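You operate a simulated robot arm through the tools that you are given. There is no shell and no other tool. Be economical: measure what you need, move in short steps, check, and stop when the job is done.

The job below is to be done with a simulated robot arm. You get a single attempt, and the scene is never put back.

## Task
Close the bottom left blue drawer. Push the bottom right blue drawer shut. Turn the depth dial to 10. Open the steel rack door, fetch the beaker from the back of the workbench top and stand it on the cupboard of the steel rack, then shut the door. Put two of the black plugs from the top of the blue cabinet on the shelf of the vacuum table. Put the filter labelled "F25" from the console end of the board table on the small white panel and the filter that says "F40" on the red sheet. Take the small box that says "cam fittings" from the middle of the board table and put it on the white panel there. Take the steel block on the middle of the board table and put it away on the bottom shelf of the steel rack. Take the glue bottle labelled "GLUE D3" from the finishing bench top and leave it on the loose gauge. Lift the red bin lid open. Any order will do. Set down upright: beaker, filter, steel block, glue bottle.

Only the result counts: the job must be done as asked and must still hold three seconds after the hand-in. Knocking over, shifting, dropping, spilling or breaking anything else fails it. A push-on lid holds only when it is set on centred and level and pressed home; a screw cap is set on level and turned clockwise until tight. Flat cloth is picked up by pressing the open fingertips on it (5 to 10 N) and closing them slowly along it; thin cloth reads only 2 to 8 mm in the jaws.

## Robot
A 7-joint arm with a fingered hand on a trunk, on a base that drives. Base frame: it is fixed to the floor where the robot stands at the start and does not move with it; the origin is under the middle of the robot, x ahead of it, y to its left, z up. Lengths are in m, angles in degrees, forces in N, time in s.
Its first joint turns from -149.0 to 149.0 degrees. Places, roughly: beaker [1.75, 0.25, 0.75]; black plug (3x3x4 cm) [-1.6, 0, 0.9]; black plug (5x5x5 cm) [-1.6, -0.1, 0.9]; bottom left blue drawer [0.8, 0.1, 0.4]; bottom right blue drawer [0.9, 0, 0.4]; bottom shelf of the steel rack [1.4, 3.8, 0.1]; cupboard of the steel rack [1.7, 3.6, 0.1]; depth dial [0.9, 0.4, 1]; filter [-2.5, 0.75, 1]; glue bottle [-6.5, 3.25, 1]; loose gauge [-6.5, 2.75, 1]; red bin lid [0, 4.6, 0.4]; red sheet (21x16x1 cm) [-2.9, 0.9, 0.9]; shelf of the vacuum table [-3.1, -3.8, 0.4]; small box [-3.25, 1.25, 1]; small white panel (26x11x2 cm) [-2.3, 0.5, 0.9]; steel block (5x5x8 cm) [-3.8, 1.4, 0.9]; steel rack door [1.6, 3.4, 0.3]; white panel [-3.75, 1.5, 1]. Payload 3.5 kg.
Tool frame: the origin (TCP) lies between the finger pads and is the grasp point; the fingertips stand 0.03 m ahead of it; z points along the fingers, y is the line along which they close. Largest opening 0.104 m; the body of the gripper starts 0.035 m behind the TCP. The gripper is a hand of 4 fingers: y runs from the thumb to the fingers, the wrist lies at [-0.015, -0.11, -0.186] in the tool frame, and closing takes about 1.5 s.
Orientation is that of the tool frame in the base frame, as a unit quaternion [w, x, y, z]. With the fingers straight down and the wrist toward the robot, the tool's x, y and z point along [0, 1, 0], [1, 0, 0] and [0, 0, -1] of the base frame.

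## Interface
- The arm moves only by the tool nudge_tool. Its argument "steps" is a list of rows, each an object (a shift or turn left out is 0, a gripper value left out holds the last) with "xyz": the shift along the tool's x, y, z in units of 30 mm (1.0 is 30 mm), a list of three; "angular": the turn, a rotation vector about the tool's x, y, z in units of 4 degrees (1.0 is 4 degrees), a list of three; "gripper": the finger opening in mm, from 0 to 104. In form: [{"xyz": [dx, dy, dz], "angular": [ax, ay, az], "gripper": gripper}, ...]. A call has 1 to 8 rows; each row shifts and turns the commanded pose from where the row before left it, along the tool's axes as they then stand. A call with a number of a shift or a turn outside -1 to 1 is refused whole. Each row takes 0.2 s and may step no farther than 0.05 m and 8.6 degrees from the row before; otherwise, or with a gripper value out of range, the whole call is refused. Where a pose cannot be reached the arm comes as near as it can. A force on the tool above 40 N (or 10 N above the force at the start of the call, whichever is more), or a blocked arm, ends the call early, and 0.2 s more pass. The fingers move at their own pace (about 0.045 m/s each) and stop on an object; they squeeze with about 22 N. The grip force told is the motor's: it shows also when the fingers shut on nothing. Time passes only in rows, and 0.2 s behind the last, so rows that do not move let the fingers close. It gives the time, the measured TCP pose, the force on the tool (base axes), the opening and the grip force at its end, in the units of the frame above (readings bear some noise), with the torque about the TCP (base axes, N m) and any sound that the robot's microphone picked up.
- Cameras (640 x 400 px; columns grow to the right, rows downward): "scene" is now at [0.0456, 0.1746, 1.5518]; the picture's right is [0.08, -1.00, 0.00], its down [-0.66, -0.05, -0.75] and it looks along [0.75, 0.06, -0.66] (base axes); focal length 252 px, centre (320, 200). "wrist" rides on the gripper at [0.061, -0.092, -0.13] in the tool frame; the picture's right is [-0.81, 0.28, -0.52], its down [-0.53, -0.71, 0.46] and it looks along [-0.24, 0.64, 0.72] (tool axes); focal length 275 px, centre (320, 200). There is no depth. A picture from a camera that has moved, and an enlarged one, comes with that camera's place and axes in the base frame and with its lens. The place of the scene camera against the robot may be out by one fixed shift of up to 0.012 m in any direction.
- get_image(camera): a new picture of that camera. It takes no simulated time.
- slide_trunk(by): slides the trunk up (or, below 0, down) by that many m; the arm and the scene camera ride with it, the base frame stays. It gives what a move gives, with no picture.
- drive_base(legs): drives the robot by 1 to 6 legs, each [ahead, left, turn to the left] in m, m and degrees, along the robot's own axes; the way and the turn of a leg run together, so that a leg with both is an arc; at most 1.5 m and 180 degrees a leg. The arm and the cameras ride along, it lands a little off, and it stops where it bumps. It gives what a move gives.
- preshape(shape): the hand has 4 fingers and takes this shape, open, in about a second: jaw (thumb against the fingers, like two jaws); tri (thumb and two fingers); tip (a fingertip pinch); poke (one finger out to press); point (the index stretched); flat (the hand flat); cup (the hand cupped); fist (a fist). The gripper value then closes the fingers along that shape, each until it touches; the sizes above hold for jaw. It gives what a move gives, with no picture.
- aim_head(pan, tilt): turns the head with the scene camera to pan (to the left, within 155 degrees either way) and tilt (down, from -29 to 69), counted from straight ahead of the robot. It gives what a move gives.
- close_up(camera, box): a new picture of the part [left, top, right, bottom] of that camera's present view, enlarged. It takes no simulated time.
- sign_off(): hands the job in; it is judged then, once.

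Go step by step. Nothing tells you exact positions but the pictures and the camera data: compare them with the known pose of the tool, close in by small moves and look again before you grip or let go. The budget is 546 turns and 328 pictures, counting those below and the enlarged ones. Unless the task says otherwise, let go and move clear before handing in.

The tools are called after ">>>" by a JSON object that holds its "name" and its "arguments". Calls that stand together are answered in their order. nudge_tool: Moves the arm, as the interface text tells. Its arguments: {"type":"object","properties":{"steps":{"type":"array","items":{"type":"object","properties":{"xyz":{"type":"array","items":{"type":"number"}},"angular":{"type":"array","items":{"type":"number"}},"gripper":{"type":"number"}}}}},"required":["steps"]} The other tools are called the same way: slide_trunk (by) slides the trunk up or down; preshape (shape) gives the hand a shape; drive_base (legs) drives the base; aim_head (pan, tilt) turns the head that bears the scene camera; get_image (camera) takes a picture; close_up (camera, box) takes an enlarged picture of a part of a camera's view; sign_off () hands the job in.

At the start:

```text
t: 0.0
ee_pos: [0.5099, 0.2471, 1.3333]
ee_rot: [0.001, 0.707, 0.707, 0.0]
ft_force: [0.4, 0.3, 0.8]
moment: [0.02, -0.02, -0.01]
width: 0.1038
gripper_force: 0.0
shape: jaw
trunk travel left (down, up): [-0.6, 0.11]
robot x, y, heading: [-0.0019, -0.0014, 0.1]
head pan, tilt: [4.6, 41.6]
```

scene: 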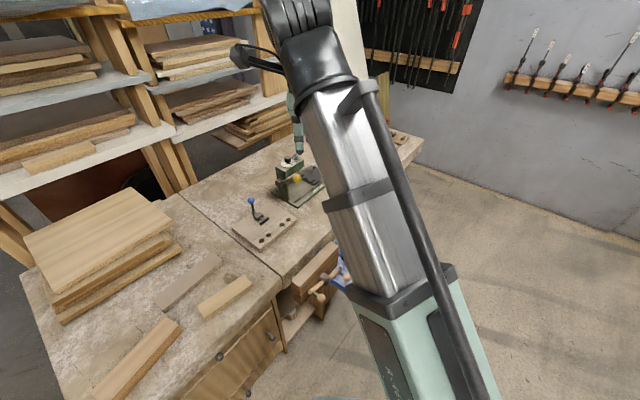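
wrist: 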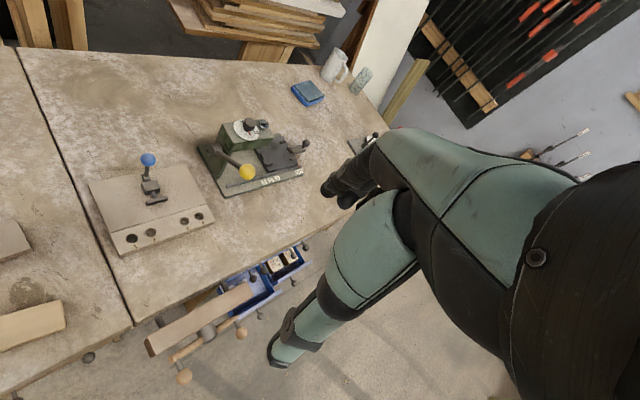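

I see the workbench with the dial device and, below it, open blue drawers. I'll look around with the head first.

>>> {"name": "close_up", "arguments": {"camera": "wrist", "box": [80, 40, 400, 390]}}

>>> {"name": "aim_head", "arguments": {"pan": 90, "tilt": 25}}

>>> {"name": "get_image", "arguments": {"camera": "scene"}}

>>> {"name": "aim_head", "arguments": {"pan": 150, "tilt": 25}}

>>> {"name": "get_image", "arguments": {"camera": "scene"}}

>>> {"name": "aim_head", "arguments": {"pan": -130, "tilt": 25}}

>>> {"name": "get_image", "arguments": {"camera": "scene"}}

```text
1.14 times, centred on (240, 215) of wrist
camera zoom: at [0.4169, 0.3096, 1.4633], right [0.28, -0.81, 0.52], down [-0.71, -0.53, -0.46], along [0.64, -0.24, -0.72], focal length 315 px, centre (411, 183)
```

zoom: 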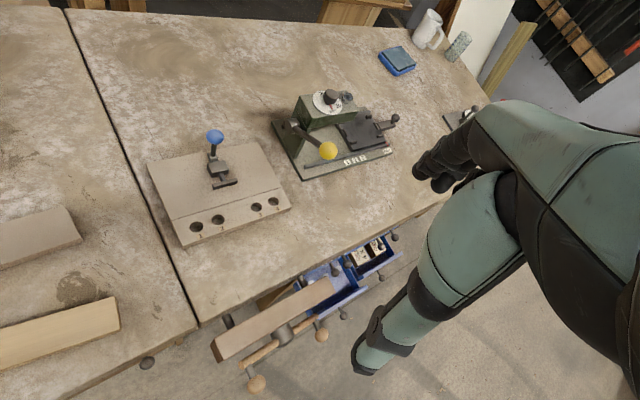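

```text
t: 1.6
ee_pos: [0.5098, 0.248, 1.3335]
ee_rot: [0.0, 0.707, 0.707, 0.0]
ft_force: [-0.7, -1.1, 0.6]
moment: [-0.01, 0.02, 0.0]
width: 0.1036
gripper_force: 0.1
shape: jaw
trunk travel left (down, up): [-0.6, 0.11]
robot x, y, heading: [-0.0017, -0.001, 0.0]
head pan, tilt: [90.0, 25.0]
```

```text
324 pictures are left
camera scene: at [-0.038, 0.26, 1.5775], right [1.0, 0.0, 0.0], down [0.0, -0.42, -0.91], along [0.0, 0.91, -0.42], focal length 252 px, centre (320, 200)
```

scene: 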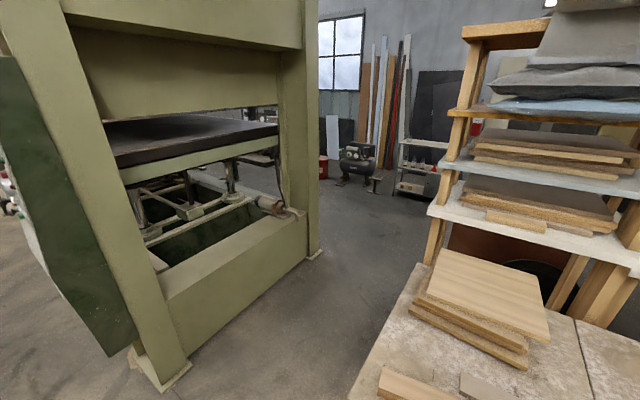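

```text
t: 2.9
ee_pos: [0.5099, 0.2481, 1.3331]
ee_rot: [0.0, 0.707, 0.707, 0.0]
ft_force: [-0.3, -0.3, -0.2]
moment: [0.01, 0.01, 0.01]
width: 0.1032
gripper_force: 0.1
shape: jaw
trunk travel left (down, up): [-0.6, 0.11]
robot x, y, heading: [0.0014, -0.0007, 0.0]
head pan, tilt: [150.0, 25.0]
```

```text
323 pictures are left
camera scene: at [-0.1178, 0.214, 1.5775], right [0.5, 0.87, 0.0], down [0.37, -0.21, -0.91], along [-0.78, 0.45, -0.42], focal length 252 px, centre (320, 200)
```

scene: 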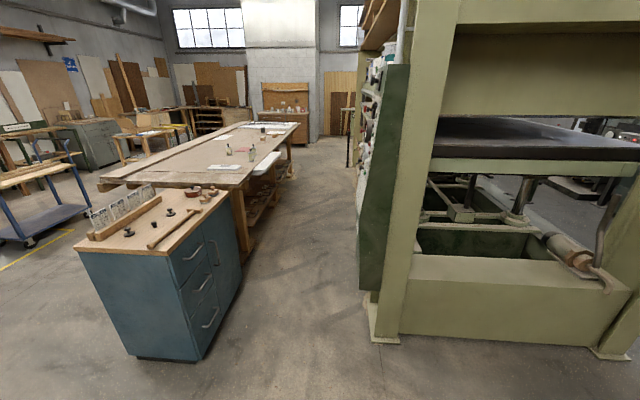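

```text
t: 6.8
ee_pos: [0.5082, 0.2484, 1.333]
ee_rot: [0.001, 0.707, 0.707, 0.0]
ft_force: [0.2, 0.6, 0.3]
moment: [-0.02, 0.0, 0.0]
width: 0.1035
gripper_force: 0.1
shape: jaw
trunk travel left (down, up): [-0.6, 0.11]
robot x, y, heading: [0.003, 0.0028, -0.2]
head pan, tilt: [-130.0, 25.0]
```

```text
322 pictures are left
camera scene: at [-0.0973, 0.0973, 1.5775], right [-0.77, 0.64, 0.0], down [0.27, 0.32, -0.91], along [-0.58, -0.69, -0.42], focal length 252 px, centre (320, 200)
```

scene: 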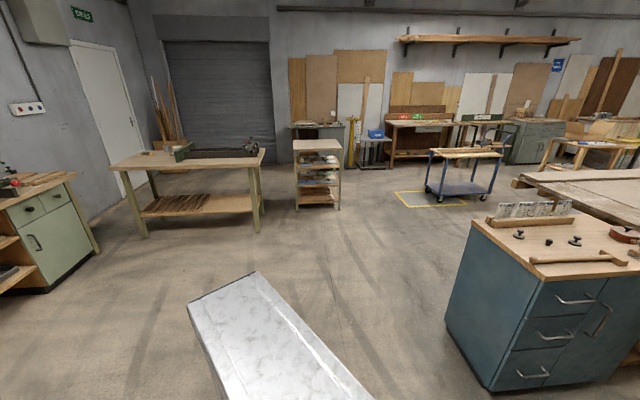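

A big workshop with a blue cabinet, board table and press behind me. I start at the front workbench: dial and drawers up close.

>>> {"name": "aim_head", "arguments": {"pan": 15, "tilt": 40}}

>>> {"name": "get_image", "arguments": {"camera": "scene"}}

>>> {"name": "close_up", "arguments": {"camera": "wrist", "box": [190, 100, 330, 200]}}

>>> {"name": "close_up", "arguments": {"camera": "wrist", "box": [130, 220, 330, 390]}}

```text
t: 9.0
ee_pos: [0.5087, 0.2468, 1.3326]
ee_rot: [0.0, 0.707, 0.707, -0.001]
ft_force: [-0.3, 0.8, 0.9]
moment: [-0.01, -0.02, -0.04]
width: 0.1039
gripper_force: 0.1
shape: jaw
trunk travel left (down, up): [-0.6, 0.11]
robot x, y, heading: [0.001, -0.0014, 0.1]
head pan, tilt: [15.0, 40.0]
```

```text
321 pictures are left
camera scene: at [0.0441, 0.1898, 1.5542], right [0.26, -0.97, 0.0], down [-0.62, -0.17, -0.77], along [0.74, 0.2, -0.64], focal length 252 px, centre (320, 200)
```

scene: 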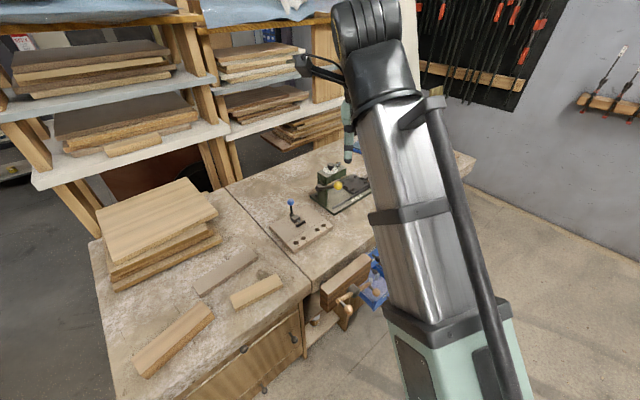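

```text
4.00 times, centred on (260, 150) of wrist
camera zoom: at [0.4169, 0.3096, 1.4633], right [0.28, -0.81, 0.52], down [-0.71, -0.53, -0.46], along [0.64, -0.24, -0.72], focal length 1101 px, centre (560, 400)
```

zoom: 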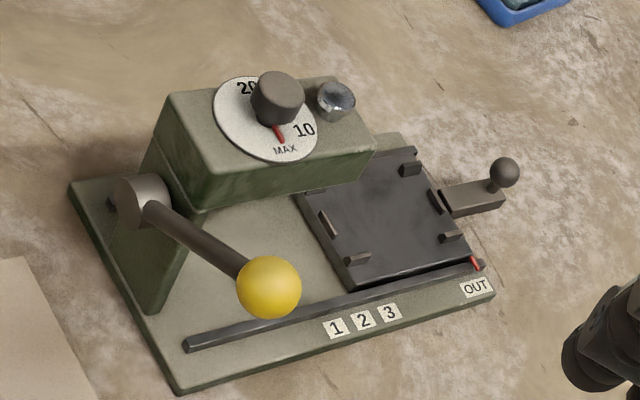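

```text
2.35 times, centred on (230, 305) of wrist
camera zoom: at [0.4169, 0.3096, 1.4633], right [0.28, -0.81, 0.52], down [-0.71, -0.53, -0.46], along [0.64, -0.24, -0.72], focal length 648 px, centre (532, -47)
```

zoom: 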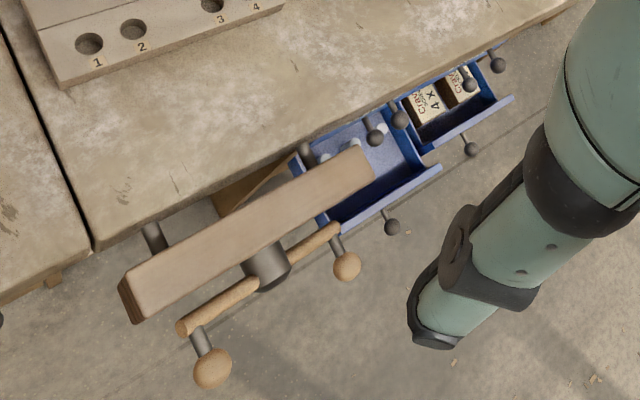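

The bench is turned about 54° from my axes; I want to square up to it. First I check what the pale object behind right of me is.

>>> {"name": "aim_head", "arguments": {"pan": -110, "tilt": 60}}

>>> {"name": "get_image", "arguments": {"camera": "scene"}}

>>> {"name": "aim_head", "arguments": {"pan": -50, "tilt": 45}}

>>> {"name": "get_image", "arguments": {"camera": "scene"}}

```text
t: 11.1
ee_pos: [0.5072, 0.2477, 1.3332]
ee_rot: [0.0, 0.707, 0.707, 0.001]
ft_force: [0.9, -0.5, -0.4]
moment: [0.0, 0.0, -0.05]
width: 0.1033
gripper_force: 0.1
shape: jaw
trunk travel left (down, up): [-0.6, 0.11]
robot x, y, heading: [0.0008, 0.0003, 0.1]
head pan, tilt: [-110.0, 60.0]
```

```text
318 pictures are left
camera scene: at [-0.0608, 0.1052, 1.5274], right [-0.94, 0.34, 0.0], down [0.3, 0.81, -0.5], along [-0.17, -0.47, -0.87], focal length 252 px, centre (320, 200)
```

scene: 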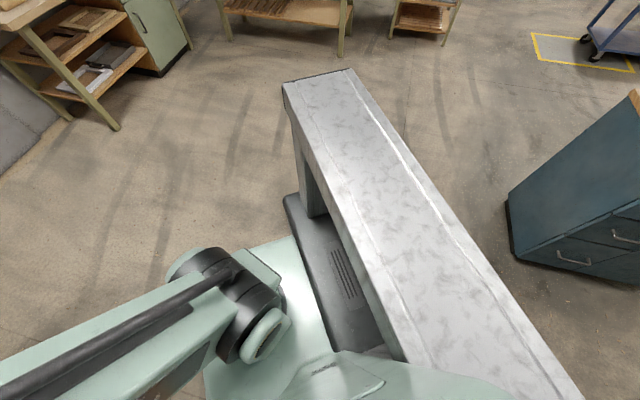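

```text
t: 12.4
ee_pos: [0.508, 0.2474, 1.3336]
ee_rot: [0.0, 0.707, 0.707, 0.0]
ft_force: [0.3, 0.5, -0.1]
moment: [0.0, -0.02, 0.0]
width: 0.1036
gripper_force: 0.0
shape: jaw
trunk travel left (down, up): [-0.6, 0.11]
robot x, y, heading: [-0.0031, -0.0003, -0.1]
head pan, tilt: [-50.0, 45.0]
```

```text
317 pictures are left
camera scene: at [0.0142, 0.1055, 1.5469], right [-0.77, -0.64, 0.0], down [-0.45, 0.54, -0.71], along [0.45, -0.54, -0.71], focal length 252 px, centre (320, 200)
```

scene: 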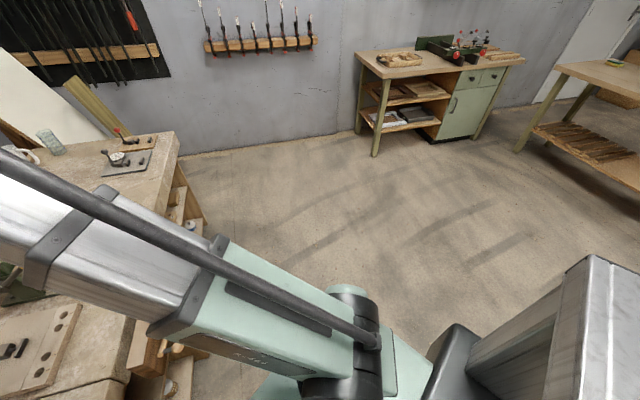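

That is my own trunk column. I turn to face the bench and slide right along it.

>>> {"name": "drive_base", "arguments": {"legs": [[-0.08, -0.06, 0], [0, 0, 54], [0, -0.5, 0]]}}

>>> {"name": "aim_head", "arguments": {"pan": 20, "tilt": 45}}

>>> {"name": "get_image", "arguments": {"camera": "scene"}}

>>> {"name": "get_image", "arguments": {"camera": "wrist"}}

```text
t: 18.3
ee_pos: [0.4069, 0.2067, 1.3335]
ee_rot: [0.0, 0.321, 0.947, 0.0]
ft_force: [0.3, -0.5, -0.2]
moment: [0.01, 0.01, -0.01]
width: 0.1038
gripper_force: 0.0
shape: jaw
trunk travel left (down, up): [-0.6, 0.11]
robot x, y, heading: [0.2969, -0.349, 52.6]
head pan, tilt: [-50.0, 45.0]
```

```text
t: 19.7
ee_pos: [0.4084, 0.2081, 1.3324]
ee_rot: [-0.001, 0.321, 0.947, 0.0]
ft_force: [-0.1, 0.0, 0.1]
moment: [-0.01, 0.01, -0.03]
width: 0.1036
gripper_force: 0.0
shape: jaw
trunk travel left (down, up): [-0.6, 0.11]
robot x, y, heading: [0.2971, -0.3466, 52.5]
head pan, tilt: [20.0, 45.0]
```

```text
316 pictures are left
camera scene: at [0.1647, -0.2042, 1.5469], right [0.95, -0.3, 0.0], down [-0.21, -0.67, -0.71], along [0.21, 0.67, -0.71], focal length 252 px, centre (320, 200)
```

scene: 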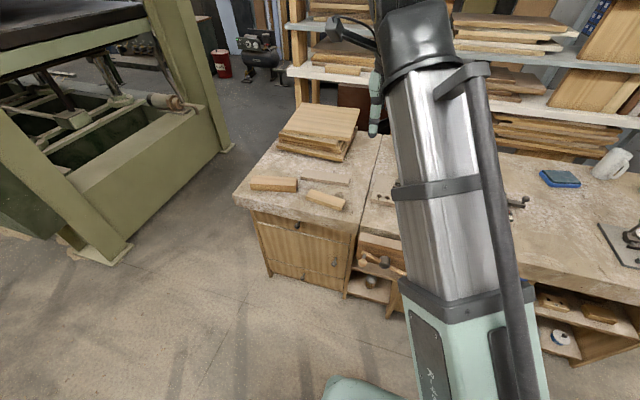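

```text
315 pictures are left
camera wrist: at [0.3035, 0.1723, 1.4632], right [0.81, -0.27, 0.52], down [-0.01, -0.89, -0.46], along [0.59, 0.36, -0.72], focal length 275 px, centre (320, 200)
```

wrist: 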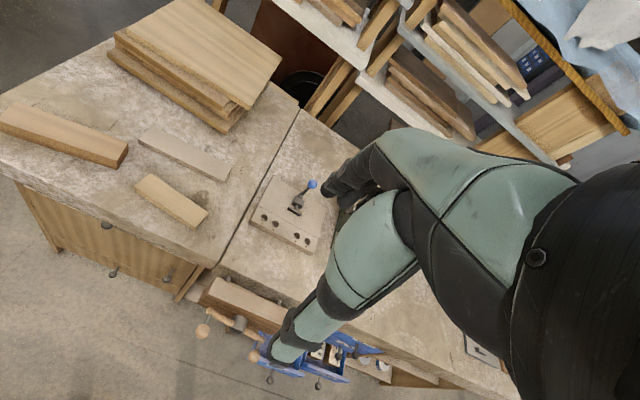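

The bench is square ahead; the dial lies right of the tool. I drive a bit right and ahead, then look at the dial from above.

>>> {"name": "drive_base", "arguments": {"legs": [[0.05, -0.35, 3]]}}

>>> {"name": "get_image", "arguments": {"camera": "wrist"}}

>>> {"name": "get_image", "arguments": {"camera": "scene"}}

```text
t: 22.0
ee_pos: [0.6966, 0.0459, 1.3325]
ee_rot: [0.0, 0.3, 0.954, 0.0]
ft_force: [0.4, 0.1, -0.2]
moment: [0.01, 0.05, -0.02]
width: 0.1037
gripper_force: 0.1
shape: jaw
trunk travel left (down, up): [-0.6, 0.11]
robot x, y, heading: [0.6069, -0.5134, 55.0]
head pan, tilt: [20.0, 45.0]
```

```text
314 pictures are left
camera wrist: at [0.5931, 0.0066, 1.4634], right [0.82, -0.24, 0.52], down [0.03, -0.89, -0.46], along [0.57, 0.39, -0.72], focal length 275 px, centre (320, 200)
```

wrist: 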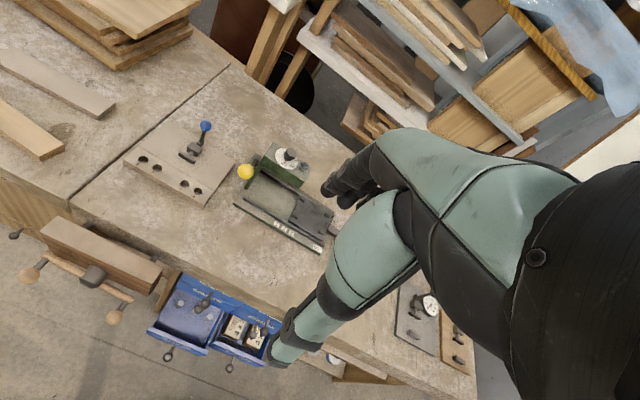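

```text
313 pictures are left
camera scene: at [0.4705, -0.3759, 1.547], right [0.97, -0.26, 0.0], down [-0.18, -0.68, -0.71], along [0.18, 0.68, -0.71], focal length 252 px, centre (320, 200)
```

scene: 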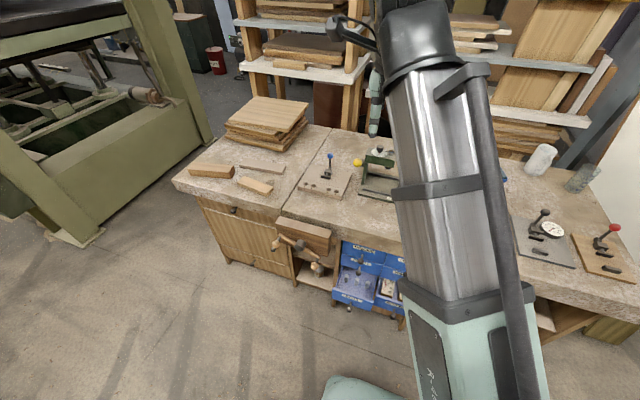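

>>> {"name": "close_up", "arguments": {"camera": "wrist", "box": [250, 130, 330, 180]}}

>>> {"name": "close_up", "arguments": {"camera": "wrist", "box": [130, 250, 290, 380]}}

```text
8.00 times, centred on (290, 155) of wrist
camera zoom: at [0.5931, 0.0066, 1.4634], right [0.82, -0.24, 0.52], down [0.03, -0.89, -0.46], along [0.57, 0.39, -0.72], focal length 2202 px, centre (560, 560)
```

zoom: 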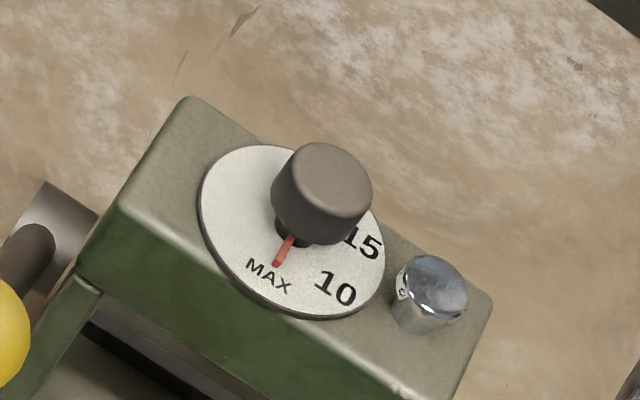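

```text
3.08 times, centred on (210, 315) of wrist
camera zoom: at [0.5931, 0.0066, 1.4634], right [0.82, -0.24, 0.52], down [0.03, -0.89, -0.46], along [0.57, 0.39, -0.72], focal length 847 px, centre (658, -154)
```

zoom: 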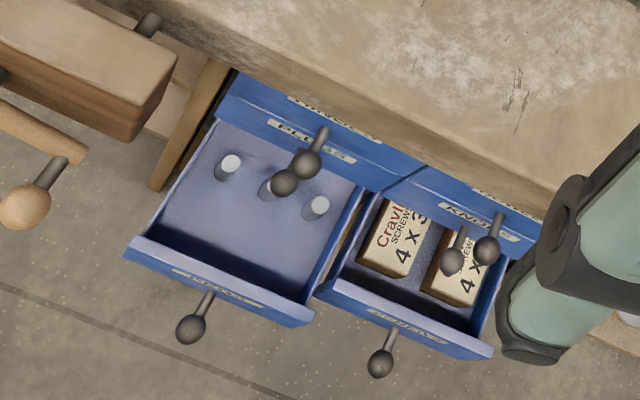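

The pointer now stands at MAX; 10 lies about 50° counter-clockwise. I move the tool closer above the dial.

>>> {"name": "nudge_tool", "arguments": {"steps": [{"xyz": [0, 1, 0.6]}, {"xyz": [0, 1, 0.6]}, {"xyz": [0, 1, 0.6]}, {"xyz": [0, 1, 0.6]}, {"xyz": [0, 1, 0.6]}, {"xyz": [0, 1, 0.6]}, {"xyz": [0, 1, 0.6]}, {"xyz": [0, 1, 0.6]}]}}

>>> {"name": "get_image", "arguments": {"camera": "wrist"}}

>>> {"name": "get_image", "arguments": {"camera": "scene"}}

```text
t: 23.8
ee_pos: [0.8325, 0.2445, 1.1896]
ee_rot: [0.0, 0.301, 0.954, 0.0]
ft_force: [-0.3, -0.4, 0.2]
moment: [0.0, -0.02, -0.05]
width: 0.1037
gripper_force: 0.2
shape: jaw
trunk travel left (down, up): [-0.6, 0.11]
robot x, y, heading: [0.6088, -0.5136, 55.3]
head pan, tilt: [20.0, 45.0]
```

```text
310 pictures are left
camera wrist: at [0.7305, 0.2043, 1.319], right [0.82, -0.24, 0.52], down [0.03, -0.89, -0.45], along [0.57, 0.39, -0.73], focal length 275 px, centre (320, 200)
```

wrist: 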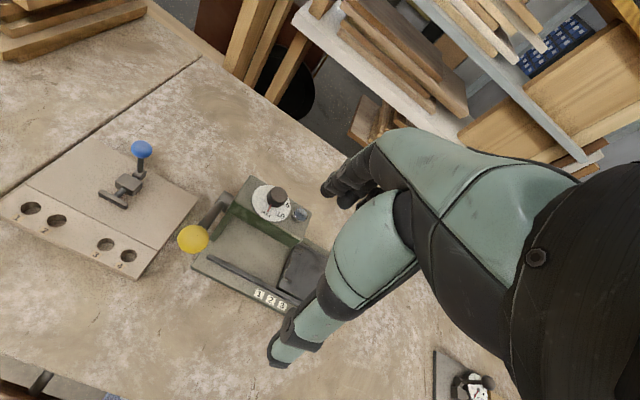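

```text
309 pictures are left
camera scene: at [0.4701, -0.3752, 1.5469], right [0.97, -0.26, 0.0], down [-0.18, -0.68, -0.71], along [0.18, 0.68, -0.71], focal length 252 px, centre (320, 200)
```

scene: 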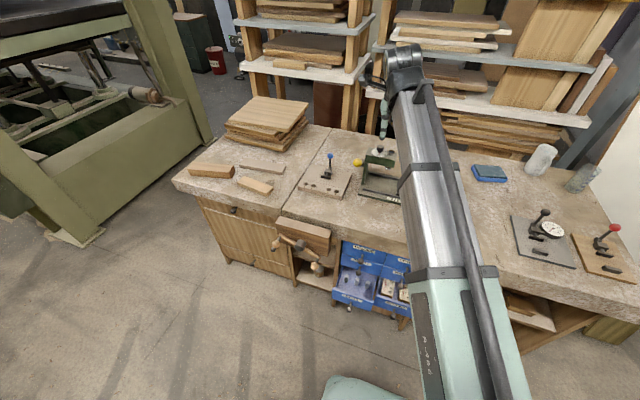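

>>> {"name": "close_up", "arguments": {"camera": "wrist", "box": [235, 165, 325, 235]}}

>>> {"name": "close_up", "arguments": {"camera": "scene", "box": [340, 120, 440, 210]}}

```text
5.71 times, centred on (280, 200) of wrist
camera zoom: at [0.7305, 0.2043, 1.319], right [0.82, -0.24, 0.52], down [0.03, -0.89, -0.45], along [0.57, 0.39, -0.73], focal length 1573 px, centre (549, 200)
```

zoom: 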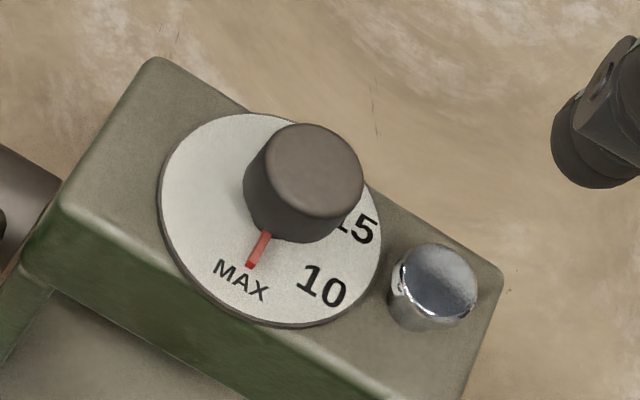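

```text
4.44 times, centred on (390, 165) of scene
camera zoom: at [0.4701, -0.3752, 1.5469], right [0.97, -0.26, 0.0], down [-0.18, -0.68, -0.71], along [0.18, 0.68, -0.71], focal length 1119 px, centre (9, 356)
```

zoom: 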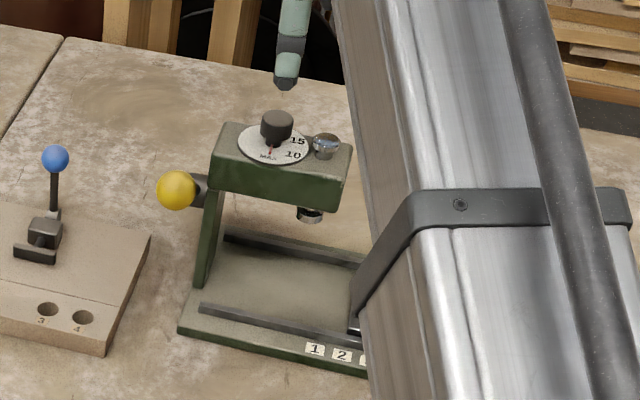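

Knob centre is about (0.914, 0.386) with its top near z 0.99. I move above it, turning the hand 24° clockwise first so it has room to turn back.

>>> {"name": "nudge_tool", "arguments": {"steps": [{"xyz": [0.1, 1, 0.3], "gripper": 60}, {"xyz": [0.1, 1, 0.3]}, {"xyz": [0.1, 1, 0.3]}, {"xyz": [0.1, 1, 0.3]}, {"xyz": [0.07, 1, 0.3]}, {"xyz": [0, 0.43, 0.3]}, {"xyz": [0, 0, 0.3]}]}}

>>> {"name": "nudge_tool", "arguments": {"steps": [{"angular": [0, 0, 1]}, {"angular": [0, 0, 1]}, {"angular": [0, 0, 1]}, {"angular": [0, 0, 1]}, {"angular": [0, 0, 1]}, {"angular": [0, 0, 1]}]}}

>>> {"name": "get_image", "arguments": {"camera": "wrist"}}

>>> {"name": "close_up", "arguments": {"camera": "scene", "box": [340, 100, 440, 190]}}

```text
t: 25.4
ee_pos: [0.9159, 0.3849, 1.1233]
ee_rot: [0.0, 0.3, 0.954, -0.001]
ft_force: [-0.1, 0.1, -0.6]
moment: [-0.01, 0.03, -0.01]
width: 0.0605
gripper_force: 0.1
shape: jaw
trunk travel left (down, up): [-0.6, 0.11]
robot x, y, heading: [0.6059, -0.5106, 54.9]
head pan, tilt: [20.0, 45.0]
```

```text
t: 26.8
ee_pos: [0.9148, 0.3842, 1.1255]
ee_rot: [0.0, 0.493, 0.87, -0.001]
ft_force: [0.6, -0.6, 0.3]
moment: [0.01, 0.0, 0.02]
width: 0.0604
gripper_force: 0.1
shape: jaw
trunk travel left (down, up): [-0.6, 0.11]
robot x, y, heading: [0.6065, -0.5105, 55.0]
head pan, tilt: [20.0, 45.0]
```

```text
306 pictures are left
camera wrist: at [0.8044, 0.3899, 1.256], right [0.65, -0.55, 0.52], down [-0.34, -0.82, -0.46], along [0.68, 0.12, -0.72], focal length 275 px, centre (320, 200)
```

wrist: 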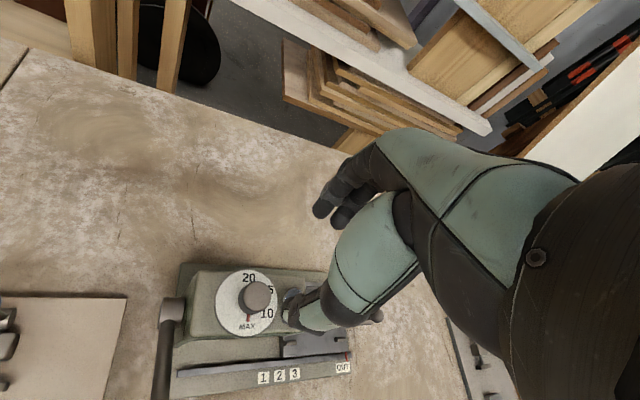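

```text
4.44 times, centred on (390, 145) of scene
camera zoom: at [0.4699, -0.3754, 1.5469], right [0.97, -0.26, 0.0], down [-0.18, -0.68, -0.71], along [0.18, 0.68, -0.71], focal length 1119 px, centre (9, 444)
```

zoom: 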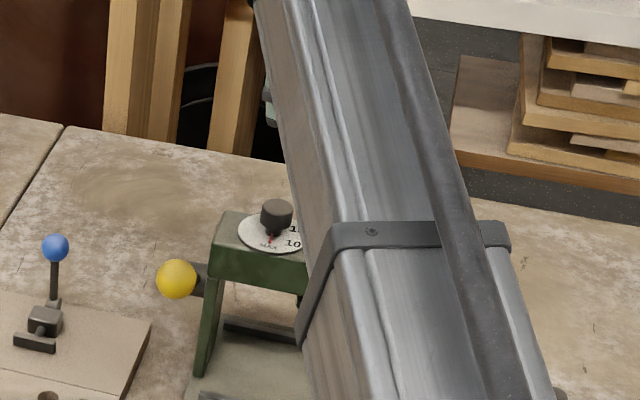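

>>> {"name": "nudge_tool", "arguments": {"steps": [{"xyz": [0, -0.24, 0.8]}, {"xyz": [0, 0, 0.8]}, {"xyz": [0, 0, 0.8]}]}}

>>> {"name": "close_up", "arguments": {"camera": "wrist", "box": [200, 180, 420, 380]}}

```text
t: 27.6
ee_pos: [0.9087, 0.382, 1.0535]
ee_rot: [0.0, 0.493, 0.87, -0.001]
ft_force: [0.0, 0.3, 0.4]
moment: [0.02, -0.01, 0.03]
width: 0.0606
gripper_force: 0.2
shape: jaw
trunk travel left (down, up): [-0.6, 0.11]
robot x, y, heading: [0.6047, -0.5169, 54.8]
head pan, tilt: [20.0, 45.0]
```

```text
2.00 times, centred on (310, 280) of wrist
camera zoom: at [0.7981, 0.3873, 1.1832], right [0.65, -0.55, 0.52], down [-0.34, -0.82, -0.46], along [0.68, 0.12, -0.72], focal length 551 px, centre (340, 40)
```

zoom: 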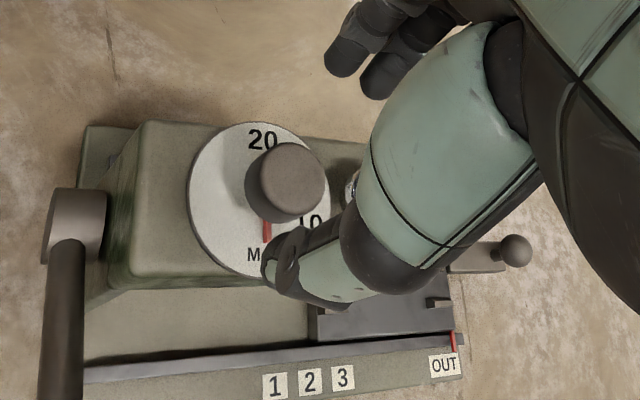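

>>> {"name": "nudge_tool", "arguments": {"steps": [{"xyz": [0, -0.05, 0.6]}, {"xyz": [0, 0, 0.6]}]}}

>>> {"name": "close_up", "arguments": {"camera": "wrist", "box": [200, 180, 420, 380]}}

```text
t: 28.2
ee_pos: [0.9067, 0.3795, 1.0181]
ee_rot: [0.0, 0.491, 0.871, 0.0]
ft_force: [0.2, 0.8, 0.8]
moment: [-0.07, -0.04, -0.01]
width: 0.0604
gripper_force: 0.1
shape: jaw
trunk travel left (down, up): [-0.6, 0.11]
robot x, y, heading: [0.6069, -0.5088, 55.1]
head pan, tilt: [20.0, 45.0]
```

```text
2.00 times, centred on (310, 280) of wrist
camera zoom: at [0.7967, 0.3855, 1.1479], right [0.65, -0.55, 0.52], down [-0.34, -0.82, -0.46], along [0.68, 0.12, -0.72], focal length 551 px, centre (340, 40)
```

zoom: 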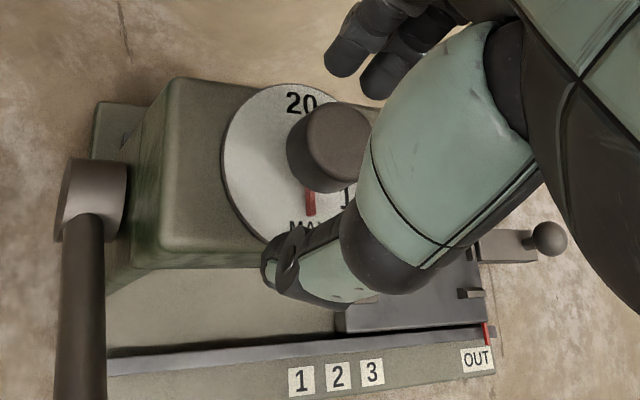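

Aligned; closing on the knob.

>>> {"name": "nudge_tool", "arguments": {"steps": [{"gripper": 20}, {}, {}, {}, {}, {}, {}]}}

>>> {"name": "close_up", "arguments": {"camera": "wrist", "box": [200, 180, 420, 380]}}

```text
t: 29.8
ee_pos: [0.9066, 0.3801, 1.0175]
ee_rot: [0.0, 0.493, 0.87, 0.001]
ft_force: [2.0, 0.8, 0.7]
moment: [0.07, -0.04, 0.0]
width: 0.0208
gripper_force: 0.0
shape: jaw
trunk travel left (down, up): [-0.6, 0.11]
robot x, y, heading: [0.6039, -0.5156, 54.9]
head pan, tilt: [20.0, 45.0]
```

```text
2.00 times, centred on (310, 280) of wrist
camera zoom: at [0.7969, 0.3853, 1.1484], right [0.65, -0.55, 0.52], down [-0.34, -0.82, -0.46], along [0.68, 0.12, -0.72], focal length 551 px, centre (340, 40)
```

zoom: 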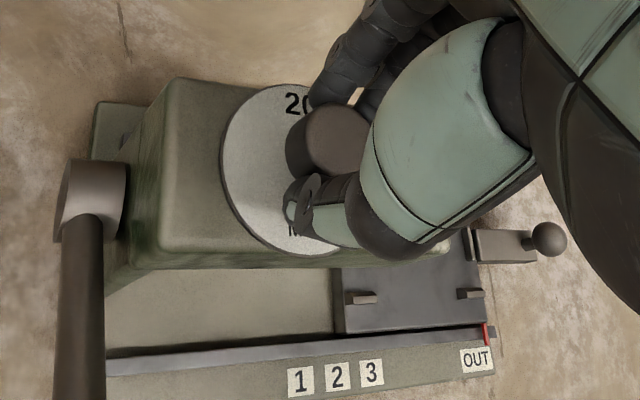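

>>> {"name": "nudge_tool", "arguments": {"steps": [{"gripper": 10}, {}, {}, {}]}}

>>> {"name": "close_up", "arguments": {"camera": "wrist", "box": [200, 180, 420, 380]}}

```text
t: 30.8
ee_pos: [0.9066, 0.3795, 1.0182]
ee_rot: [0.0, 0.492, 0.87, 0.001]
ft_force: [-1.5, -2.2, -2.3]
moment: [-0.01, 0.0, 0.0]
width: 0.0203
gripper_force: 21.9
shape: jaw
trunk travel left (down, up): [-0.6, 0.11]
robot x, y, heading: [0.6096, -0.5113, 55.3]
head pan, tilt: [20.0, 45.0]
```

```text
2.00 times, centred on (310, 280) of wrist
camera zoom: at [0.7964, 0.3853, 1.1483], right [0.65, -0.55, 0.52], down [-0.34, -0.82, -0.46], along [0.68, 0.12, -0.72], focal length 551 px, centre (340, 40)
```

zoom: 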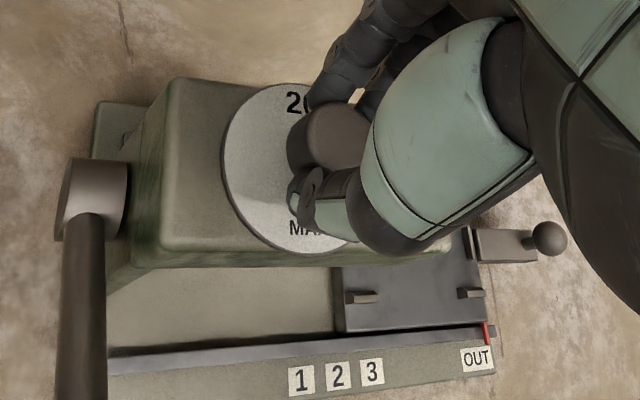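

Gripped. 10 lies 60° counter-clockwise from MAX; turning now, in two stages.

>>> {"name": "nudge_tool", "arguments": {"steps": [{"angular": [0, 0, -1]}, {"angular": [0, 0, -1]}, {"angular": [0, 0, -1]}, {"angular": [0, 0, -1]}, {"angular": [0, 0, -1]}, {"angular": [0, 0, -1]}, {"angular": [0, 0, -1]}, {"angular": [0, 0, -1]}]}}

>>> {"name": "close_up", "arguments": {"camera": "wrist", "box": [200, 180, 420, 380]}}

>>> {"name": "close_up", "arguments": {"camera": "scene", "box": [340, 100, 440, 190]}}

```text
t: 32.6
ee_pos: [0.9088, 0.3792, 1.0183]
ee_rot: [0.001, 0.233, 0.973, 0.0]
ft_force: [-2.9, -5.5, -2.1]
moment: [-0.13, 0.05, -0.03]
width: 0.0196
gripper_force: 22.2
shape: jaw
trunk travel left (down, up): [-0.6, 0.11]
robot x, y, heading: [0.6044, -0.5089, 54.9]
head pan, tilt: [20.0, 45.0]
```

```text
2.00 times, centred on (310, 280) of wrist
camera zoom: at [0.8113, 0.3258, 1.1483], right [0.85, -0.12, 0.52], down [0.15, -0.88, -0.46], along [0.51, 0.46, -0.72], focal length 551 px, centre (340, 40)
```

zoom: 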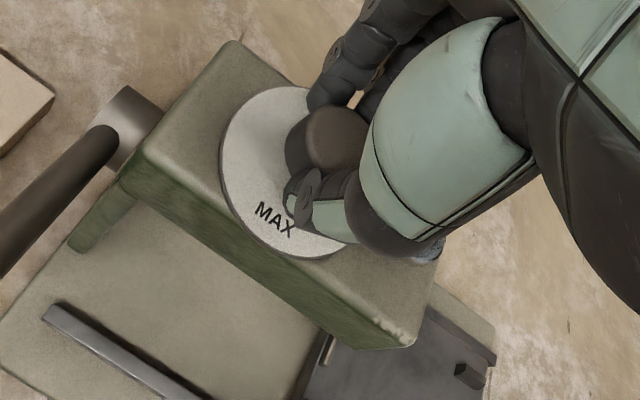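

```text
4.44 times, centred on (390, 145) of scene
camera zoom: at [0.4697, -0.376, 1.5469], right [0.97, -0.26, 0.0], down [-0.18, -0.68, -0.71], along [0.18, 0.68, -0.71], focal length 1119 px, centre (9, 444)
```

zoom: 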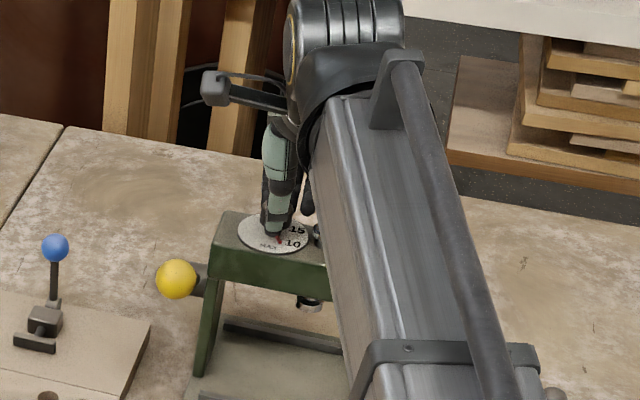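

Pointer is moving with the hand, the disc stays. Turning the remaining 28°.

>>> {"name": "nudge_tool", "arguments": {"steps": [{"angular": [0, 0, -1]}, {"angular": [0, 0, -1]}, {"angular": [0, 0, -1]}, {"angular": [0, 0, -1]}, {"angular": [0, 0, -1]}, {"angular": [0, 0, -1]}, {"angular": [0, 0, -1]}]}}

>>> {"name": "close_up", "arguments": {"camera": "scene", "box": [375, 135, 435, 172]}}

>>> {"name": "close_up", "arguments": {"camera": "wrist", "box": [200, 180, 420, 380]}}

```text
t: 34.2
ee_pos: [0.9082, 0.3797, 1.0186]
ee_rot: [0.0, -0.01, 1.0, 0.0]
ft_force: [-2.3, -10.5, -3.0]
moment: [-0.24, 0.07, -0.01]
width: 0.0198
gripper_force: 21.8
shape: jaw
trunk travel left (down, up): [-0.6, 0.11]
robot x, y, heading: [0.607, -0.5124, 55.0]
head pan, tilt: [20.0, 45.0]
```

```text
10.67 times, centred on (405, 154) of scene
camera zoom: at [0.4698, -0.3765, 1.5469], right [0.97, -0.26, 0.0], down [-0.18, -0.68, -0.71], along [0.18, 0.68, -0.71], focal length 2687 px, centre (-587, 696)
```

zoom: 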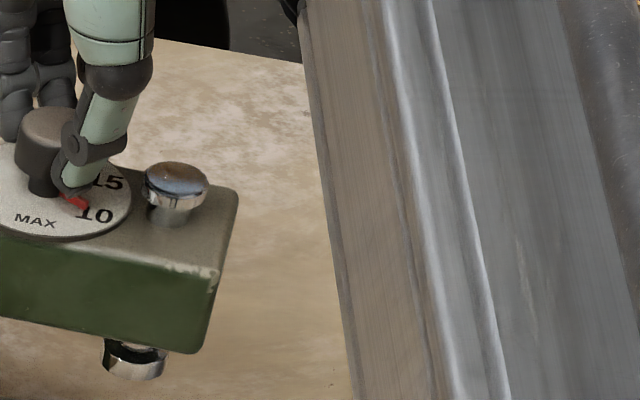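

```text
2.00 times, centred on (310, 280) of wrist
camera zoom: at [0.8483, 0.2872, 1.1485], right [0.8, 0.29, 0.52], down [0.55, -0.7, -0.46], along [0.23, 0.65, -0.72], focal length 551 px, centre (340, 40)
```

zoom: 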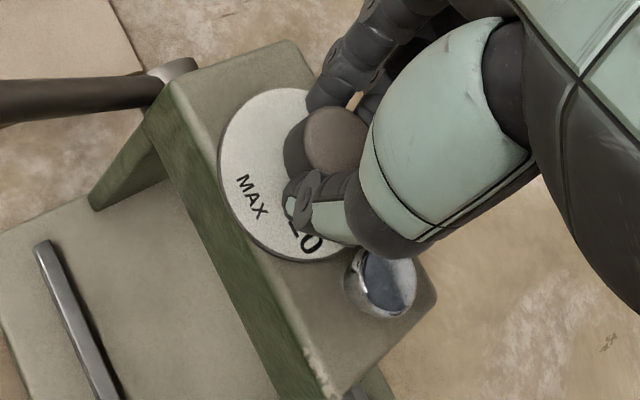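

Pointer looks at 10. Release, rise and verify.

>>> {"name": "nudge_tool", "arguments": {"steps": [{"gripper": 60}, {}, {}, {}, {}, {"xyz": [0, 0, -1]}, {"xyz": [0, 0, -1]}, {"xyz": [0, 0, -1]}]}}

>>> {"name": "nudge_tool", "arguments": {"steps": [{"xyz": [0, -1, -1]}, {"xyz": [0, -1, -1]}, {"xyz": [0, -1, 0]}, {"xyz": [0, -1, 0]}]}}

>>> {"name": "get_image", "arguments": {"camera": "wrist"}}

>>> {"name": "close_up", "arguments": {"camera": "scene", "box": [365, 135, 425, 172]}}

```text
t: 36.0
ee_pos: [0.9049, 0.3811, 1.1059]
ee_rot: [0.0, -0.009, 1.0, 0.0]
ft_force: [-0.2, 1.0, 0.2]
moment: [0.0, 0.01, 0.02]
width: 0.0596
gripper_force: 0.2
shape: jaw
trunk travel left (down, up): [-0.6, 0.11]
robot x, y, heading: [0.6079, -0.5095, 55.0]
head pan, tilt: [20.0, 45.0]
```

```text
t: 37.0
ee_pos: [0.906, 0.2579, 1.1698]
ee_rot: [0.001, -0.01, 1.0, 0.0]
ft_force: [-1.0, -0.2, -0.2]
moment: [-0.02, -0.01, 0.06]
width: 0.0596
gripper_force: 0.1
shape: jaw
trunk travel left (down, up): [-0.6, 0.11]
robot x, y, heading: [0.6051, -0.5112, 55.0]
head pan, tilt: [20.0, 45.0]
```

```text
296 pictures are left
camera wrist: at [0.8467, 0.1659, 1.2996], right [0.81, 0.29, 0.52], down [0.55, -0.7, -0.46], along [0.23, 0.65, -0.72], focal length 275 px, centre (320, 200)
```

wrist: 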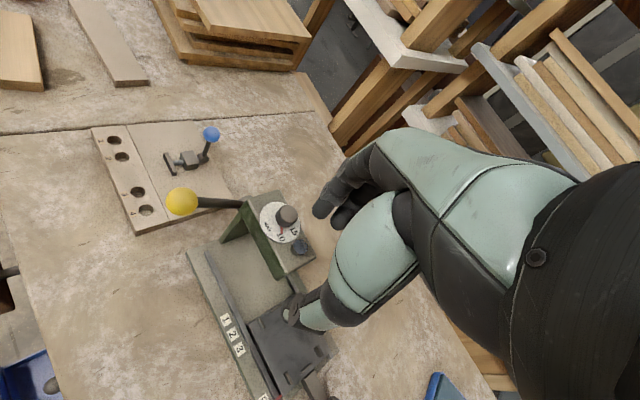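

```text
10.67 times, centred on (395, 154) of scene
camera zoom: at [0.4698, -0.3759, 1.5469], right [0.97, -0.26, 0.0], down [-0.18, -0.68, -0.71], along [0.18, 0.68, -0.71], focal length 2687 px, centre (-480, 696)
```

zoom: 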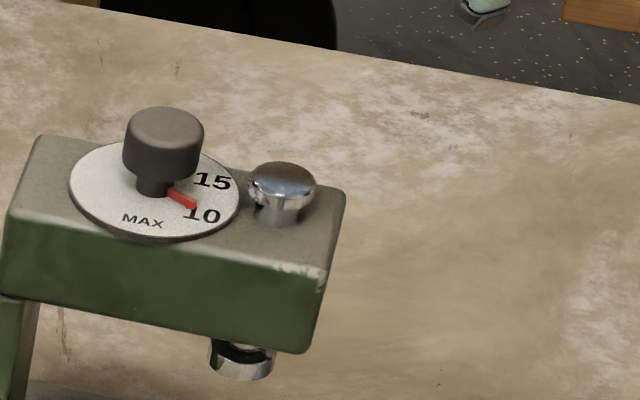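

>>> {"name": "close_up", "arguments": {"camera": "wrist", "box": [250, 195, 314, 245]}}

```text
8.00 times, centred on (282, 220) of wrist
camera zoom: at [0.8467, 0.1659, 1.2996], right [0.81, 0.29, 0.52], down [0.55, -0.7, -0.46], along [0.23, 0.65, -0.72], focal length 2202 px, centre (624, 40)
```

zoom: 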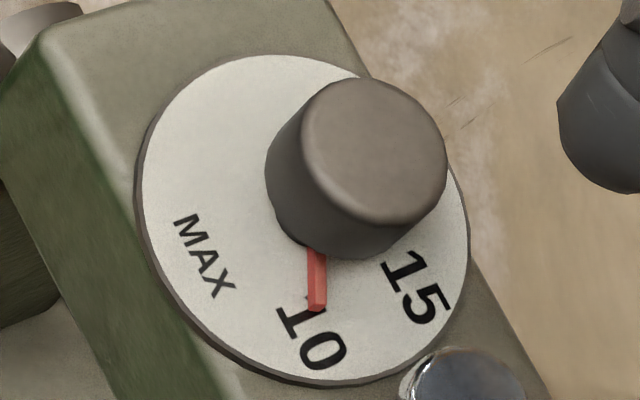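

The pointer is on 10. Now I square the hand up, back off and turn the tool to point forward for the drawers.

>>> {"name": "nudge_tool", "arguments": {"steps": [{"xyz": [0, 0, -1], "angular": [0, 0, 1]}, {"xyz": [0, 0, -1], "angular": [0, 0, 1]}, {"angular": [0, 0, 1]}, {"angular": [0, 0, 1]}, {"angular": [0, 0, 1]}, {"angular": [0, 0, 1]}, {"angular": [0, 0, 1]}, {"angular": [0, 0, 1]}]}}

>>> {"name": "drive_base", "arguments": {"legs": [[-0.2, 0.1, 1.5]]}}

>>> {"name": "nudge_tool", "arguments": {"steps": [{"angular": [-1, 0, 0]}, {"angular": [-1, 0, 0]}, {"angular": [-1, 0, 0]}, {"angular": [-1, 0, 0]}, {"angular": [-1, 0, 0]}, {"angular": [-1, 0, 0]}, {"angular": [-1, 0, 0]}, {"angular": [-1, 0, 0]}]}}

>>> {"name": "nudge_tool", "arguments": {"steps": [{"angular": [-1, 0, 0]}, {"angular": [-1, 0, 0]}, {"angular": [-1, 0, 0]}, {"angular": [-1, 0, 0]}, {"angular": [-1, 0, 0]}, {"angular": [-1, 0, 0]}, {"angular": [-1, 0, 0]}, {"angular": [-1, 0, 0]}]}}

>>> {"name": "get_image", "arguments": {"camera": "scene"}}

>>> {"name": "get_image", "arguments": {"camera": "wrist"}}

```text
t: 38.8
ee_pos: [0.908, 0.2604, 1.2276]
ee_rot: [0.0, 0.268, 0.963, 0.0]
ft_force: [-0.5, -0.2, 0.0]
moment: [0.0, -0.04, 0.02]
width: 0.0598
gripper_force: 0.1
shape: jaw
trunk travel left (down, up): [-0.6, 0.11]
robot x, y, heading: [0.6035, -0.5118, 54.9]
head pan, tilt: [20.0, 45.0]
```

```text
t: 40.5
ee_pos: [0.6948, 0.1607, 1.2292]
ee_rot: [-0.001, 0.255, 0.967, 0.0]
ft_force: [0.6, -0.5, 0.0]
moment: [-0.01, 0.0, 0.0]
width: 0.06
gripper_force: 0.0
shape: jaw
trunk travel left (down, up): [-0.6, 0.11]
robot x, y, heading: [0.4149, -0.6153, 56.4]
head pan, tilt: [20.0, 45.0]
```

```text
t: 42.3
ee_pos: [0.696, 0.1608, 1.2286]
ee_rot: [0.07, 0.244, 0.929, 0.268]
ft_force: [0.1, -0.2, 0.3]
moment: [0.02, 0.03, 0.02]
width: 0.06
gripper_force: 0.1
shape: jaw
trunk travel left (down, up): [-0.6, 0.11]
robot x, y, heading: [0.4123, -0.62, 56.3]
head pan, tilt: [20.0, 45.0]
```

```text
t: 44.1
ee_pos: [0.6956, 0.1598, 1.2281]
ee_rot: [0.133, 0.22, 0.826, 0.501]
ft_force: [0.9, 0.7, -0.2]
moment: [-0.01, -0.02, 0.01]
width: 0.0599
gripper_force: 0.0
shape: jaw
trunk travel left (down, up): [-0.6, 0.11]
robot x, y, heading: [0.4112, -0.6233, 56.5]
head pan, tilt: [20.0, 45.0]
```

```text
293 pictures are left
camera scene: at [0.2722, -0.4854, 1.5469], right [0.97, -0.23, 0.0], down [-0.17, -0.69, -0.71], along [0.17, 0.69, -0.71], focal length 252 px, centre (320, 200)
```

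scene: 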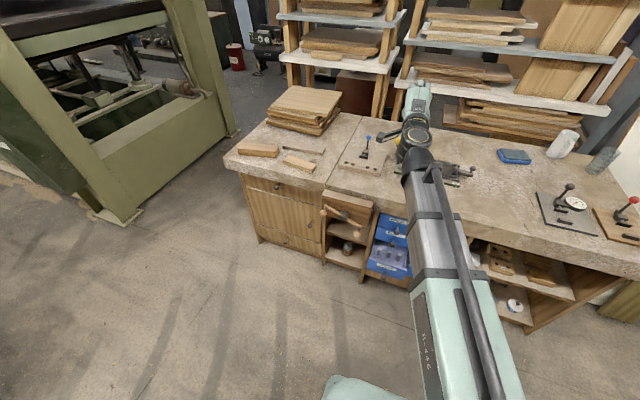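

```text
292 pictures are left
camera wrist: at [0.5647, 0.0538, 1.2064], right [0.54, -0.69, 0.48], down [0.5, -0.2, -0.84], along [0.68, 0.69, 0.24], focal length 275 px, centre (320, 200)
```

wrist: 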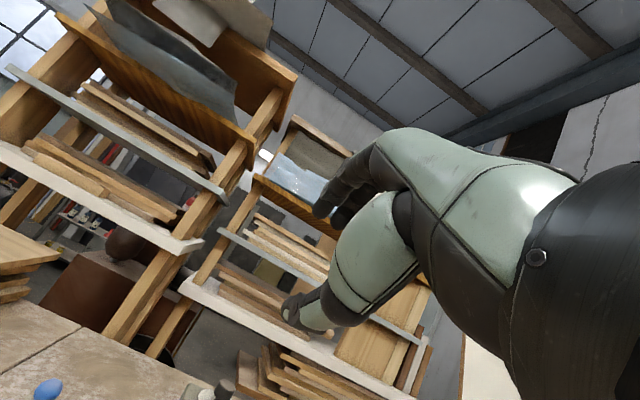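

I finish turning the tool forward, back up, and lower the trunk in front of the drawers.

>>> {"name": "nudge_tool", "arguments": {"steps": [{"angular": [-1, 0, 0], "gripper": 0}, {"angular": [-1, 0, 0]}, {"angular": [-1, 0, 0]}, {"angular": [-1, 0, 0]}, {"angular": [-1, 0, 0]}, {"angular": [-1, 0, 0]}]}}

>>> {"name": "drive_base", "arguments": {"legs": [[-0.25, 0, 0]]}}

>>> {"name": "slide_trunk", "arguments": {"by": -0.55}}

>>> {"name": "aim_head", "arguments": {"pan": 10, "tilt": 30}}

>>> {"name": "get_image", "arguments": {"camera": "scene"}}

>>> {"name": "get_image", "arguments": {"camera": "wrist"}}

```text
t: 45.5
ee_pos: [0.6966, 0.16, 1.2278]
ee_rot: [0.175, 0.193, 0.712, 0.652]
ft_force: [-0.4, 0.4, -0.7]
moment: [0.0, 0.03, -0.02]
width: 0.0
gripper_force: 22.3
shape: jaw
out of reach, approached as far as the arm can: row 1
trunk travel left (down, up): [-0.6, 0.11]
robot x, y, heading: [0.4115, -0.6209, 56.4]
head pan, tilt: [20.0, 45.0]
```

```text
t: 47.3
ee_pos: [0.5525, -0.0497, 1.2281]
ee_rot: [0.174, 0.191, 0.713, 0.652]
ft_force: [0.0, 0.8, 0.1]
moment: [0.02, 0.0, -0.02]
width: 0.0
gripper_force: 22.2
shape: jaw
trunk travel left (down, up): [-0.6, 0.11]
robot x, y, heading: [0.2746, -0.8285, 56.9]
head pan, tilt: [20.0, 45.0]
```

```text
refused: -0.55 is not a number from -0.4 to 0.4
```

```text
t: 48.1
ee_pos: [0.5536, -0.0497, 1.2285]
ee_rot: [0.173, 0.191, 0.714, 0.652]
ft_force: [0.8, 0.7, -0.4]
moment: [-0.02, 0.0, 0.0]
width: 0.0001
gripper_force: 21.9
shape: jaw
trunk travel left (down, up): [-0.6, 0.11]
robot x, y, heading: [0.2744, -0.8299, 56.8]
head pan, tilt: [10.0, 30.0]
```

```text
291 pictures are left
camera scene: at [0.1498, -0.6926, 1.5694], right [0.92, -0.39, 0.0], down [-0.2, -0.46, -0.87], along [0.34, 0.8, -0.5], focal length 252 px, centre (320, 200)
```

scene: 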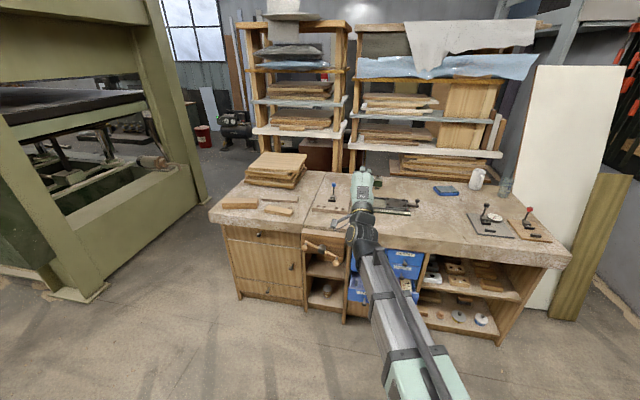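

```text
290 pictures are left
camera wrist: at [0.4308, -0.1374, 1.1483], right [0.46, -0.83, 0.32], down [0.65, 0.07, -0.75], along [0.6, 0.55, 0.58], focal length 275 px, centre (320, 200)
```

wrist: 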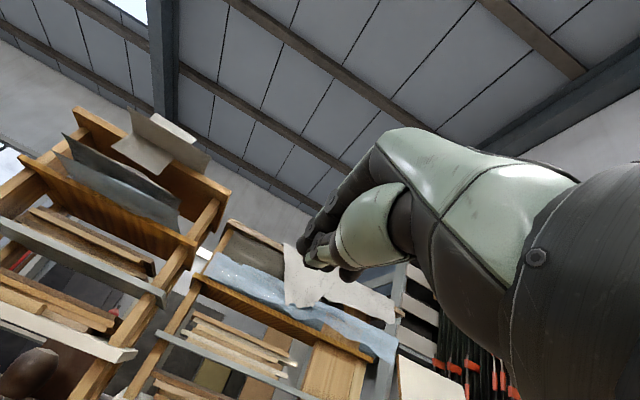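

>>> {"name": "slide_trunk", "arguments": {"by": -0.4}}

>>> {"name": "slide_trunk", "arguments": {"by": -0.18}}

>>> {"name": "get_image", "arguments": {"camera": "scene"}}

```text
t: 51.9
ee_pos: [0.5522, -0.0487, 0.8282]
ee_rot: [0.174, 0.192, 0.713, 0.651]
ft_force: [-0.3, 0.4, 0.6]
moment: [0.03, -0.01, -0.01]
width: 0.0
gripper_force: 22.1
shape: jaw
trunk travel left (down, up): [-0.2, 0.51]
robot x, y, heading: [0.2711, -0.8265, 56.6]
head pan, tilt: [10.0, 30.0]
```

```text
t: 53.9
ee_pos: [0.5531, -0.0489, 0.6487]
ee_rot: [0.174, 0.192, 0.713, 0.652]
ft_force: [0.8, -0.3, -0.1]
moment: [0.02, 0.04, 0.04]
width: 0.0001
gripper_force: 21.9
shape: jaw
trunk travel left (down, up): [-0.02, 0.69]
robot x, y, heading: [0.2749, -0.8294, 56.8]
head pan, tilt: [10.0, 30.0]
```

```text
289 pictures are left
camera scene: at [0.1498, -0.6926, 0.9896], right [0.92, -0.4, 0.0], down [-0.2, -0.46, -0.87], along [0.34, 0.8, -0.5], focal length 252 px, centre (320, 200)
```

scene: 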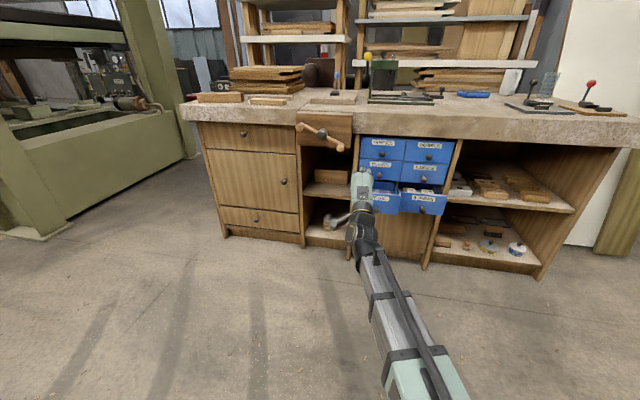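

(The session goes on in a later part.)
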